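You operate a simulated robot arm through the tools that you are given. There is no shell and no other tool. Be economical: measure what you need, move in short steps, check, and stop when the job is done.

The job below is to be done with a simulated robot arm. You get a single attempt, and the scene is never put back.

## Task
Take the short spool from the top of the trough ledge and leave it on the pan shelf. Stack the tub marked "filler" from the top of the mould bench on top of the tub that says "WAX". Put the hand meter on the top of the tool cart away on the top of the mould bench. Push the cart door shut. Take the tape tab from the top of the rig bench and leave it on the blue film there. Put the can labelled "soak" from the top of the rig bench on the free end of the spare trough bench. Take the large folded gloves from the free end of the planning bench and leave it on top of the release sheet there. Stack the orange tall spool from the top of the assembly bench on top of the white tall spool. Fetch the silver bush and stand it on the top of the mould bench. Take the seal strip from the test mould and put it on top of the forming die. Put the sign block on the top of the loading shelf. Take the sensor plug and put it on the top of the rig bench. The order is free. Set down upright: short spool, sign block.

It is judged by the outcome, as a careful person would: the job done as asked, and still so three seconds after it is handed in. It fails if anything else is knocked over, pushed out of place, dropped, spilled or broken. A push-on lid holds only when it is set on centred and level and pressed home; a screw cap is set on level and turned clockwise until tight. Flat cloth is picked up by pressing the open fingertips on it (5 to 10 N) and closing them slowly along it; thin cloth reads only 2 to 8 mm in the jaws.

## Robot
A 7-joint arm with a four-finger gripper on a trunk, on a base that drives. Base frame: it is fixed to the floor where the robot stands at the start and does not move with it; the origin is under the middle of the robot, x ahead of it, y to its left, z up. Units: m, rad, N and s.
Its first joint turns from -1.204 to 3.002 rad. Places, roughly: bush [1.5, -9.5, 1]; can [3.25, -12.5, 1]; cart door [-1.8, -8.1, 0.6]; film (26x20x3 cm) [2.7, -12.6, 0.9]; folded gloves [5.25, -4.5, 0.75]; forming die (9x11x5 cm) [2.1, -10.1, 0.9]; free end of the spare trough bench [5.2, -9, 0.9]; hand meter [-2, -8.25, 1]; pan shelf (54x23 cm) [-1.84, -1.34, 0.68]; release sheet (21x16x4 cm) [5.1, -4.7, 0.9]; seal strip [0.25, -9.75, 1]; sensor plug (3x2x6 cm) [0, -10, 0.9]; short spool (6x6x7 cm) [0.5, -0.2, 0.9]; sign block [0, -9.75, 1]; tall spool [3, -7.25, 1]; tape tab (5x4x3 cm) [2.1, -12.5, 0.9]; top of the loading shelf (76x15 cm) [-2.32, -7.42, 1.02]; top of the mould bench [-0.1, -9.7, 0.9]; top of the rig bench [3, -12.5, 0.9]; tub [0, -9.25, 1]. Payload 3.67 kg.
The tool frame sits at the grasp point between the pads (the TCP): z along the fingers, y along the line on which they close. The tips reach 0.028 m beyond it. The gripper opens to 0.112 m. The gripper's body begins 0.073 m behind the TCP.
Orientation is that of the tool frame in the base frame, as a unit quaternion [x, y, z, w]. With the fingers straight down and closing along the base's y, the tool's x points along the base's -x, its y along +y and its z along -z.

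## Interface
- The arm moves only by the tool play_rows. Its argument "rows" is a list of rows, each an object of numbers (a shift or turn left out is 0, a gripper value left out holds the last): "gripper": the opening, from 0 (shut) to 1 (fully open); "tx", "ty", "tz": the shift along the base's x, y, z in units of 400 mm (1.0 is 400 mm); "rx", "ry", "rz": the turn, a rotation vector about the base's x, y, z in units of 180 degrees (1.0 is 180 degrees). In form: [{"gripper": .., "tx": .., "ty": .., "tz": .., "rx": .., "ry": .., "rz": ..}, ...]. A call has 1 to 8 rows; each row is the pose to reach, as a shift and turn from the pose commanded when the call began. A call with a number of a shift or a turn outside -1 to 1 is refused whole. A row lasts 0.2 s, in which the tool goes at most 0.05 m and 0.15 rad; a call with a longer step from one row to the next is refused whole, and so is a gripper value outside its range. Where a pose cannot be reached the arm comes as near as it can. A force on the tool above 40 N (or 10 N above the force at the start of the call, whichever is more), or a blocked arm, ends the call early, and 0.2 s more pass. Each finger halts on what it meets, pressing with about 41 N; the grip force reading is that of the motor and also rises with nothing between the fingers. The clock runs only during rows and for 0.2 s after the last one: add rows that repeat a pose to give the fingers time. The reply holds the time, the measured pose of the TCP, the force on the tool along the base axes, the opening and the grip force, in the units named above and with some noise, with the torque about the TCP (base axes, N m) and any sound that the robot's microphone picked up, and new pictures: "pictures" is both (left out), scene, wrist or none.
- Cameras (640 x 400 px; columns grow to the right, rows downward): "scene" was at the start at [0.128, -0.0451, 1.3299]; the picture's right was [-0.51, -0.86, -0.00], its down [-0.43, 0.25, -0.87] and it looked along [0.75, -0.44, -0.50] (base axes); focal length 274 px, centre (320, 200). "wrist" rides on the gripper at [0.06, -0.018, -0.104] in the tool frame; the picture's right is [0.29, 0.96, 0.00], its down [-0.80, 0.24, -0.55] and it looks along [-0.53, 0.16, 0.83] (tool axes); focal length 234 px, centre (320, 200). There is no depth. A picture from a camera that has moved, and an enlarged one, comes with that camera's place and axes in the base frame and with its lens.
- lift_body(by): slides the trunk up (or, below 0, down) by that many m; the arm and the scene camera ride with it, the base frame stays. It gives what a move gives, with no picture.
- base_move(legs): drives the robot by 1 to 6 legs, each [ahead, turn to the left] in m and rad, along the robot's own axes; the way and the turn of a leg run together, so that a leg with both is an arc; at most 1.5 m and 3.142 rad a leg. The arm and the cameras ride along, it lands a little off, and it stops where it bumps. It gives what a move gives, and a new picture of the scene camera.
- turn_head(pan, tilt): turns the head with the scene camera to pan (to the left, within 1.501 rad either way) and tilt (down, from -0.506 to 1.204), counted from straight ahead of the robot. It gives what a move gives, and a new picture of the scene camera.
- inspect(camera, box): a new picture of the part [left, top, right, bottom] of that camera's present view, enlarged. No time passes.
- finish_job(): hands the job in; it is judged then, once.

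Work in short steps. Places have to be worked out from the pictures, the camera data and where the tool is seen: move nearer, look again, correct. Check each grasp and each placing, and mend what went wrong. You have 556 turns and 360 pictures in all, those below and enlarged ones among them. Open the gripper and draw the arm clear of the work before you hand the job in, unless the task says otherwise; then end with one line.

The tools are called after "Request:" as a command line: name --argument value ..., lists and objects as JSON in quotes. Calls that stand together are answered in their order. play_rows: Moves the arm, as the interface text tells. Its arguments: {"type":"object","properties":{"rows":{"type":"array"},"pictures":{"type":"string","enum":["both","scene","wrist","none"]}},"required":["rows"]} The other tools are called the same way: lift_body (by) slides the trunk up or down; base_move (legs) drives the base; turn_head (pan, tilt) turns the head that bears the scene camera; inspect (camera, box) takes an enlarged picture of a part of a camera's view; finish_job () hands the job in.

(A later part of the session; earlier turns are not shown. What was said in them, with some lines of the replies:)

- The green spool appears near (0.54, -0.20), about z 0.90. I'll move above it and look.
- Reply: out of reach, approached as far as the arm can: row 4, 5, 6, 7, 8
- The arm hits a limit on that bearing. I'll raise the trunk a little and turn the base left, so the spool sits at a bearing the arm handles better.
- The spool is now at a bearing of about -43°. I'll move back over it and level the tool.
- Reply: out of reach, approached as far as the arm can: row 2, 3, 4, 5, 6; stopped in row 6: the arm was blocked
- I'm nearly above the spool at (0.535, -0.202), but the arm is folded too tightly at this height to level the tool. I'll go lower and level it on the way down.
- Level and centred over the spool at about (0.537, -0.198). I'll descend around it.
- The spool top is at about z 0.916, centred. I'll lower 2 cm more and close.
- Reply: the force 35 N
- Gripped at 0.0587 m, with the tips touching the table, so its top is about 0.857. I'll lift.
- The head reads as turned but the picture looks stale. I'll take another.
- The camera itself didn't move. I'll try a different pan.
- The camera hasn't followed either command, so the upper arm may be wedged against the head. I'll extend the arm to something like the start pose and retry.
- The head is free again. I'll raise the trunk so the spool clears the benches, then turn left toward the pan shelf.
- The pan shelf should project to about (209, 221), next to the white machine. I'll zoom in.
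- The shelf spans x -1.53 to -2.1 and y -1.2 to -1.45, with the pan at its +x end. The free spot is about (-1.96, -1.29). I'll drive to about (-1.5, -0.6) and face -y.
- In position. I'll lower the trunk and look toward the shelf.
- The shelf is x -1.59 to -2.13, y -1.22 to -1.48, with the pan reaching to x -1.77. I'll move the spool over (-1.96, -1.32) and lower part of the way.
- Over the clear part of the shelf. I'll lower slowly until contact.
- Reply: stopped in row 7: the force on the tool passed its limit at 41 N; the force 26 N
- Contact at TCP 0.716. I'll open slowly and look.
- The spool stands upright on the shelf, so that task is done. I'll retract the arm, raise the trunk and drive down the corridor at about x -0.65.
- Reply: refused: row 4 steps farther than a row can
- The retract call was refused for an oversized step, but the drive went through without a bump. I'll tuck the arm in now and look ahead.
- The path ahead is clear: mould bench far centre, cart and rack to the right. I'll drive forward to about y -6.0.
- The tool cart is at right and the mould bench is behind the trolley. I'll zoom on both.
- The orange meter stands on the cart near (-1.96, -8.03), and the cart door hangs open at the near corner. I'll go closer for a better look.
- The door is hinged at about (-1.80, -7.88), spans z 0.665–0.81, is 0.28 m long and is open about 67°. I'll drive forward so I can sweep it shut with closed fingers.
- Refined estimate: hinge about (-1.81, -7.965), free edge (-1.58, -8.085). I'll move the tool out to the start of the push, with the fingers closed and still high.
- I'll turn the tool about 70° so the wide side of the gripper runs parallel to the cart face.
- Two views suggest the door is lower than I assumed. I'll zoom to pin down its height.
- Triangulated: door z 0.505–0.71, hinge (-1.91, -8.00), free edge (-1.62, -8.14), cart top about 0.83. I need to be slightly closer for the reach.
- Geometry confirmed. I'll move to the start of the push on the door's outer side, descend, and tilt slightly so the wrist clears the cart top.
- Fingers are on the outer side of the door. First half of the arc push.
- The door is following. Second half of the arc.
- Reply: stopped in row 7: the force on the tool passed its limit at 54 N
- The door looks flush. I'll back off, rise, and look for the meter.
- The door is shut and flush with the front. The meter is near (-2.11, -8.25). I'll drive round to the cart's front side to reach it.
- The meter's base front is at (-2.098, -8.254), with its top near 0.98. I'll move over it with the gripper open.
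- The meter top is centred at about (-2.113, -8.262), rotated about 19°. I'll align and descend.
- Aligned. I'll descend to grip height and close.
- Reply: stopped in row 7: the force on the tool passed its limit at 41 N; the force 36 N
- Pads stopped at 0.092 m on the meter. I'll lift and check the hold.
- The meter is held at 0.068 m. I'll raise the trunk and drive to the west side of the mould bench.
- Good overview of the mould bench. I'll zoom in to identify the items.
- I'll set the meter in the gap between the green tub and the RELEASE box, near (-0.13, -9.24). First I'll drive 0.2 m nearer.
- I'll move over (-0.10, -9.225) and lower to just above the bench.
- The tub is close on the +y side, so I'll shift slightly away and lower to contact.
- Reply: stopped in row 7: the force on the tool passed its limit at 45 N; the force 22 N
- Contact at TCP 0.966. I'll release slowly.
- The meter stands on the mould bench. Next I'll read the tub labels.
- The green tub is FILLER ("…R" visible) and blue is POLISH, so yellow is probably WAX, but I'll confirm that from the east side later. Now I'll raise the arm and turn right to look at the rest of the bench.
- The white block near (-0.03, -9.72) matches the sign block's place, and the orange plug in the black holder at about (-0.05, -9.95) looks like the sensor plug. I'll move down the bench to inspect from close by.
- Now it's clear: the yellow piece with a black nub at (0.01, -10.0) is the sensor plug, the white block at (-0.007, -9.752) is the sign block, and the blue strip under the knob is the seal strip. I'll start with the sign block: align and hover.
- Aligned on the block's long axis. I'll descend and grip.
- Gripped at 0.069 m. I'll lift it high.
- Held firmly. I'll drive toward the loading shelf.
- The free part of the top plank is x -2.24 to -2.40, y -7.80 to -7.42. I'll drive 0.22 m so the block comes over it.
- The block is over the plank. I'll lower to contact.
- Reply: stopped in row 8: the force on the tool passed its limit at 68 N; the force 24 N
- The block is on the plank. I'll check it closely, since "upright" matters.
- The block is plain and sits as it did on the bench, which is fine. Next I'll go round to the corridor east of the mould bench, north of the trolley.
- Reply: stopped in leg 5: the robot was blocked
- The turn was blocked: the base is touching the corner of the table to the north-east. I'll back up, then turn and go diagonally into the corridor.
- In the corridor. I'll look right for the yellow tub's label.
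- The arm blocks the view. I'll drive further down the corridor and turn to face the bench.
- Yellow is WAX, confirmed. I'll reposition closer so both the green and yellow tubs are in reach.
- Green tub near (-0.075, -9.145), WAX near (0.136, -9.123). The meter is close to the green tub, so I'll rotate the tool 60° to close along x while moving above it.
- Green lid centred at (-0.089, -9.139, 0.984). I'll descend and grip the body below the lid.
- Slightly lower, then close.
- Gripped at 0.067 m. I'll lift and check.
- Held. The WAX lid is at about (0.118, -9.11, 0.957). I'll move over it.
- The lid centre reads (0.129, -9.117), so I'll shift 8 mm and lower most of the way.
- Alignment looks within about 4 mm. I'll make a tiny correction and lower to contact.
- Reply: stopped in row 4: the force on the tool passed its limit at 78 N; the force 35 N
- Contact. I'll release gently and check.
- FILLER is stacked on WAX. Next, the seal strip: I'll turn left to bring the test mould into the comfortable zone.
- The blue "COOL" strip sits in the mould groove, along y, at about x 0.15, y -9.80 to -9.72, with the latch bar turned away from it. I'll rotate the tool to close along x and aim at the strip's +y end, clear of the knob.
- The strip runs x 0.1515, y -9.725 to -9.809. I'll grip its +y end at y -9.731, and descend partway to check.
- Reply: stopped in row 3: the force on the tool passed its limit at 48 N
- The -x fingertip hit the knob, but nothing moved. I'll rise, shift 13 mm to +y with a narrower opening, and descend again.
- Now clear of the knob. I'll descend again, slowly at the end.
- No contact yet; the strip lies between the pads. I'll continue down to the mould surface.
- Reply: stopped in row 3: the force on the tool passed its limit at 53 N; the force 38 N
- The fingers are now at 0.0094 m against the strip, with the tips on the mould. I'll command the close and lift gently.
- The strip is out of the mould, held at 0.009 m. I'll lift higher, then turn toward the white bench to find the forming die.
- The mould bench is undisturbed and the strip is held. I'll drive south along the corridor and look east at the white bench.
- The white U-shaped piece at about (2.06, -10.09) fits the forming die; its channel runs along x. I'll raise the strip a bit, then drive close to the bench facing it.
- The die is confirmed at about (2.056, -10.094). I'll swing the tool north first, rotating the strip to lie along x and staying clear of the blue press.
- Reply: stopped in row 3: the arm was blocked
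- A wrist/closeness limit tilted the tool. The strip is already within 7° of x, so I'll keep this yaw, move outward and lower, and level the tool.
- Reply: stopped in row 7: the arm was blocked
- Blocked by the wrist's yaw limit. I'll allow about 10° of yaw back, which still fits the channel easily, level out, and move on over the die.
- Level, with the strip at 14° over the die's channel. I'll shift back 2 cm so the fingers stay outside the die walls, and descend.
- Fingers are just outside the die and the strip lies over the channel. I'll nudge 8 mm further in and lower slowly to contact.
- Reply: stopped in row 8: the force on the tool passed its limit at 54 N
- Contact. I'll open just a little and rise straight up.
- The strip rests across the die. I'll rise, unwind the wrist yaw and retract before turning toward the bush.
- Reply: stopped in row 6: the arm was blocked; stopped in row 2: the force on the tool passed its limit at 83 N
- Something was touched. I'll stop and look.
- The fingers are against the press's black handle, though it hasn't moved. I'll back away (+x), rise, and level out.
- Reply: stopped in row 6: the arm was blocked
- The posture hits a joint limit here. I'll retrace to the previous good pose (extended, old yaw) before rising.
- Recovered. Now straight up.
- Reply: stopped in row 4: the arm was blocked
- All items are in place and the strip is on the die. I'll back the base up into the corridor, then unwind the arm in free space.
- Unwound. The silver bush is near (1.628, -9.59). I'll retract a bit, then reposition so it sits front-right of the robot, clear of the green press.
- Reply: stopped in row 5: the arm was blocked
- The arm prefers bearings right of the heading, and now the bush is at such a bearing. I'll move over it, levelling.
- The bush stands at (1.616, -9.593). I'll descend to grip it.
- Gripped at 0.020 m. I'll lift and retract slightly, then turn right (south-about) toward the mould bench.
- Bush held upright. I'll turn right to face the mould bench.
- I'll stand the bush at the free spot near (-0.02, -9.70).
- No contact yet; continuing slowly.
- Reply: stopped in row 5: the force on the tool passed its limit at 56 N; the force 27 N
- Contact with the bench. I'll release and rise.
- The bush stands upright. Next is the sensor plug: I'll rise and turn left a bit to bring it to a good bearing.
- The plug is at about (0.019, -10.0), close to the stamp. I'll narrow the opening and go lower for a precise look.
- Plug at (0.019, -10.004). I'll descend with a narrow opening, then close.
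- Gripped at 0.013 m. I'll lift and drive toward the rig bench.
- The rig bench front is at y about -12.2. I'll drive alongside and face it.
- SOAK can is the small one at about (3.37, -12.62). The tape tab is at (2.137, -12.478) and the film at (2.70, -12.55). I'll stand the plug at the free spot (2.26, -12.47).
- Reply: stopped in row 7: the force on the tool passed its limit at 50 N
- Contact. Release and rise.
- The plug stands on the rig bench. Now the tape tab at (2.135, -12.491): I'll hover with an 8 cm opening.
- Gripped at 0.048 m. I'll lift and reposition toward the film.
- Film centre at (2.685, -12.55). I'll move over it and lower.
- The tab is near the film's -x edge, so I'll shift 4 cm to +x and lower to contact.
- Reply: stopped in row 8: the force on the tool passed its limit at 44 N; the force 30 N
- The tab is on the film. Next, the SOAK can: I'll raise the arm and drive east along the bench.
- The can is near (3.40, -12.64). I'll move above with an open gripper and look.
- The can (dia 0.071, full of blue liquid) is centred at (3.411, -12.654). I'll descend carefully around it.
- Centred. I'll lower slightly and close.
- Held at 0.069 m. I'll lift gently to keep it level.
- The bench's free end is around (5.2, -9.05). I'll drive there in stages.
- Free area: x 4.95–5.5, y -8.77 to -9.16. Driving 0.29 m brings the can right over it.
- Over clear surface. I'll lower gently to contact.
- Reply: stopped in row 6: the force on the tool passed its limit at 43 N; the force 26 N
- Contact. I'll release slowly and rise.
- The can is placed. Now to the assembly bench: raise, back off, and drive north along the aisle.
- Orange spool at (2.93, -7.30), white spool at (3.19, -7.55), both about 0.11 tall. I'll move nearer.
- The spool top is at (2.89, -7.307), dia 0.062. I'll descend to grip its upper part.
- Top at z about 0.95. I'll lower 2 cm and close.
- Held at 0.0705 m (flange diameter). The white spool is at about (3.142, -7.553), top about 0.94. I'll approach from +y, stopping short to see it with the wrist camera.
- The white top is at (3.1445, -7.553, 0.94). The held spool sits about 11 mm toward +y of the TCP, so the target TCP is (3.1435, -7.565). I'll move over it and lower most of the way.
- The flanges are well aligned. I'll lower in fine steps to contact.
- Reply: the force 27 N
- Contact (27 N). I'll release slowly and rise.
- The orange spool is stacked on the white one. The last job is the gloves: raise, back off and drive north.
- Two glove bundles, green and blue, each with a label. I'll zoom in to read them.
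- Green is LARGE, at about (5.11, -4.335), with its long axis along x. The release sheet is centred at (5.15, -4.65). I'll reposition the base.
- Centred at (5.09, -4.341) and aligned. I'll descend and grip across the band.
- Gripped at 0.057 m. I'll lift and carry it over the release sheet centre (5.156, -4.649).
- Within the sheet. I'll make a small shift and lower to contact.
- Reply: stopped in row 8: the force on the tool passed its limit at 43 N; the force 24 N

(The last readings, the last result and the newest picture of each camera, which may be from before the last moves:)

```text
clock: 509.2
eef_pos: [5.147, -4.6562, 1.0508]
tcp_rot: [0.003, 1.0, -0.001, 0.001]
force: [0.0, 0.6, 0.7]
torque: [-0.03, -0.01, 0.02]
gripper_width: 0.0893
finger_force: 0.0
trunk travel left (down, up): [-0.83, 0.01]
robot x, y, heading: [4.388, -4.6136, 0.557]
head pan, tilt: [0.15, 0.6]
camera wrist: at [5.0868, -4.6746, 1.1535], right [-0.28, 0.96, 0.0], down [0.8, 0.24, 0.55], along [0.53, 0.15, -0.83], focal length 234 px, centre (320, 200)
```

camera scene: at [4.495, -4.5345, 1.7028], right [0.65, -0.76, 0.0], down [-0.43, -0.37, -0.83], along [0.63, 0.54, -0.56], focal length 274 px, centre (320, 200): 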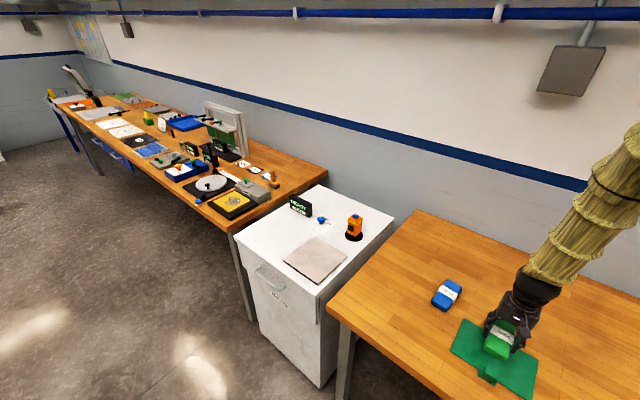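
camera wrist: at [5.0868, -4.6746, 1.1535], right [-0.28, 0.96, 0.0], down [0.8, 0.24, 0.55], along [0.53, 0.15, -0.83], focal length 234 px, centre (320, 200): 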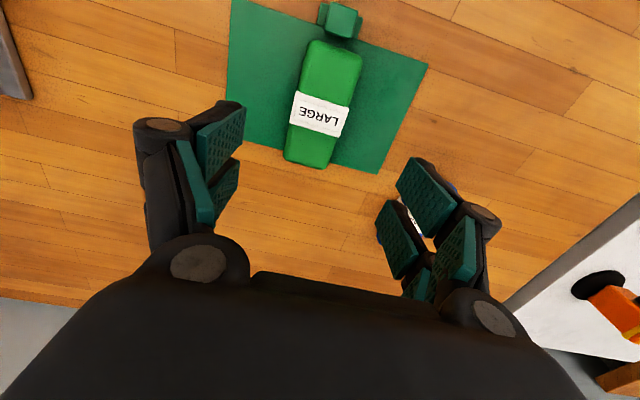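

The gloves lie on the release sheet. All twelve items are done; I'll raise the arm and back away.

Request:
play_rows --rows '[{"tz": 0.08, "gripper": 1}, {"tz": 0.16}, {"tz": 0.2}]' --pictures "none"

Request:
base_move --legs '[[-0.5, 0]]'

```text
clock: 510.0
eef_pos: [5.1497, -4.6567, 1.1293]
tcp_rot: [0.002, 1.0, -0.001, -0.001]
force: [0.3, -0.4, -0.5]
torque: [0.03, 0.0, 0.0]
gripper_width: 0.1122
finger_force: 0.0
trunk travel left (down, up): [-0.83, 0.01]
robot x, y, heading: [4.386, -4.6164, 0.555]
head pan, tilt: [0.15, 0.6]
```

```text
clock: 513.0
eef_pos: [4.7074, -4.9356, 1.1293]
tcp_rot: [0.008, 1.0, -0.002, 0.0]
force: [-0.3, -0.1, 0.6]
torque: [0.03, -0.01, -0.01]
gripper_width: 0.112
finger_force: 0.0
trunk travel left (down, up): [-0.83, 0.01]
robot x, y, heading: [3.9484, -4.8903, 0.544]
head pan, tilt: [0.15, 0.6]
camera scene: at [4.0558, -4.8082, 1.7027], right [0.64, -0.77, 0.0], down [-0.43, -0.36, -0.83], along [0.63, 0.53, -0.56], focal length 274 px, centre (320, 200)
```

scene: 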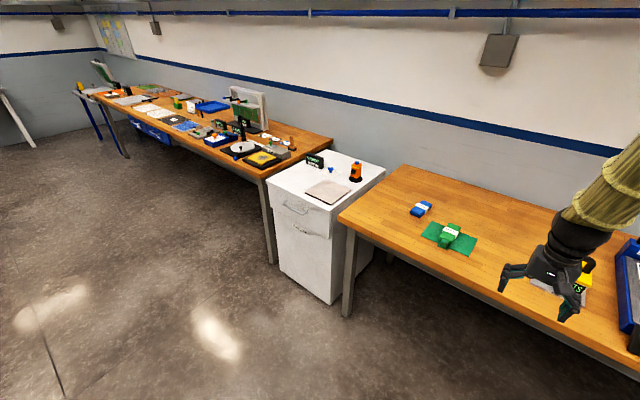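

Everything is in place and the arm is clear with the gripper open, so I'll hand the job in.

Request:
finish_job

```text
The job is handed in.
```

I did all twelve tasks and handed the job in with the gripper open and the arm clear of the work. One uncertain point: the sign block I placed is plain white with no lettering, chosen because its position matched yours.
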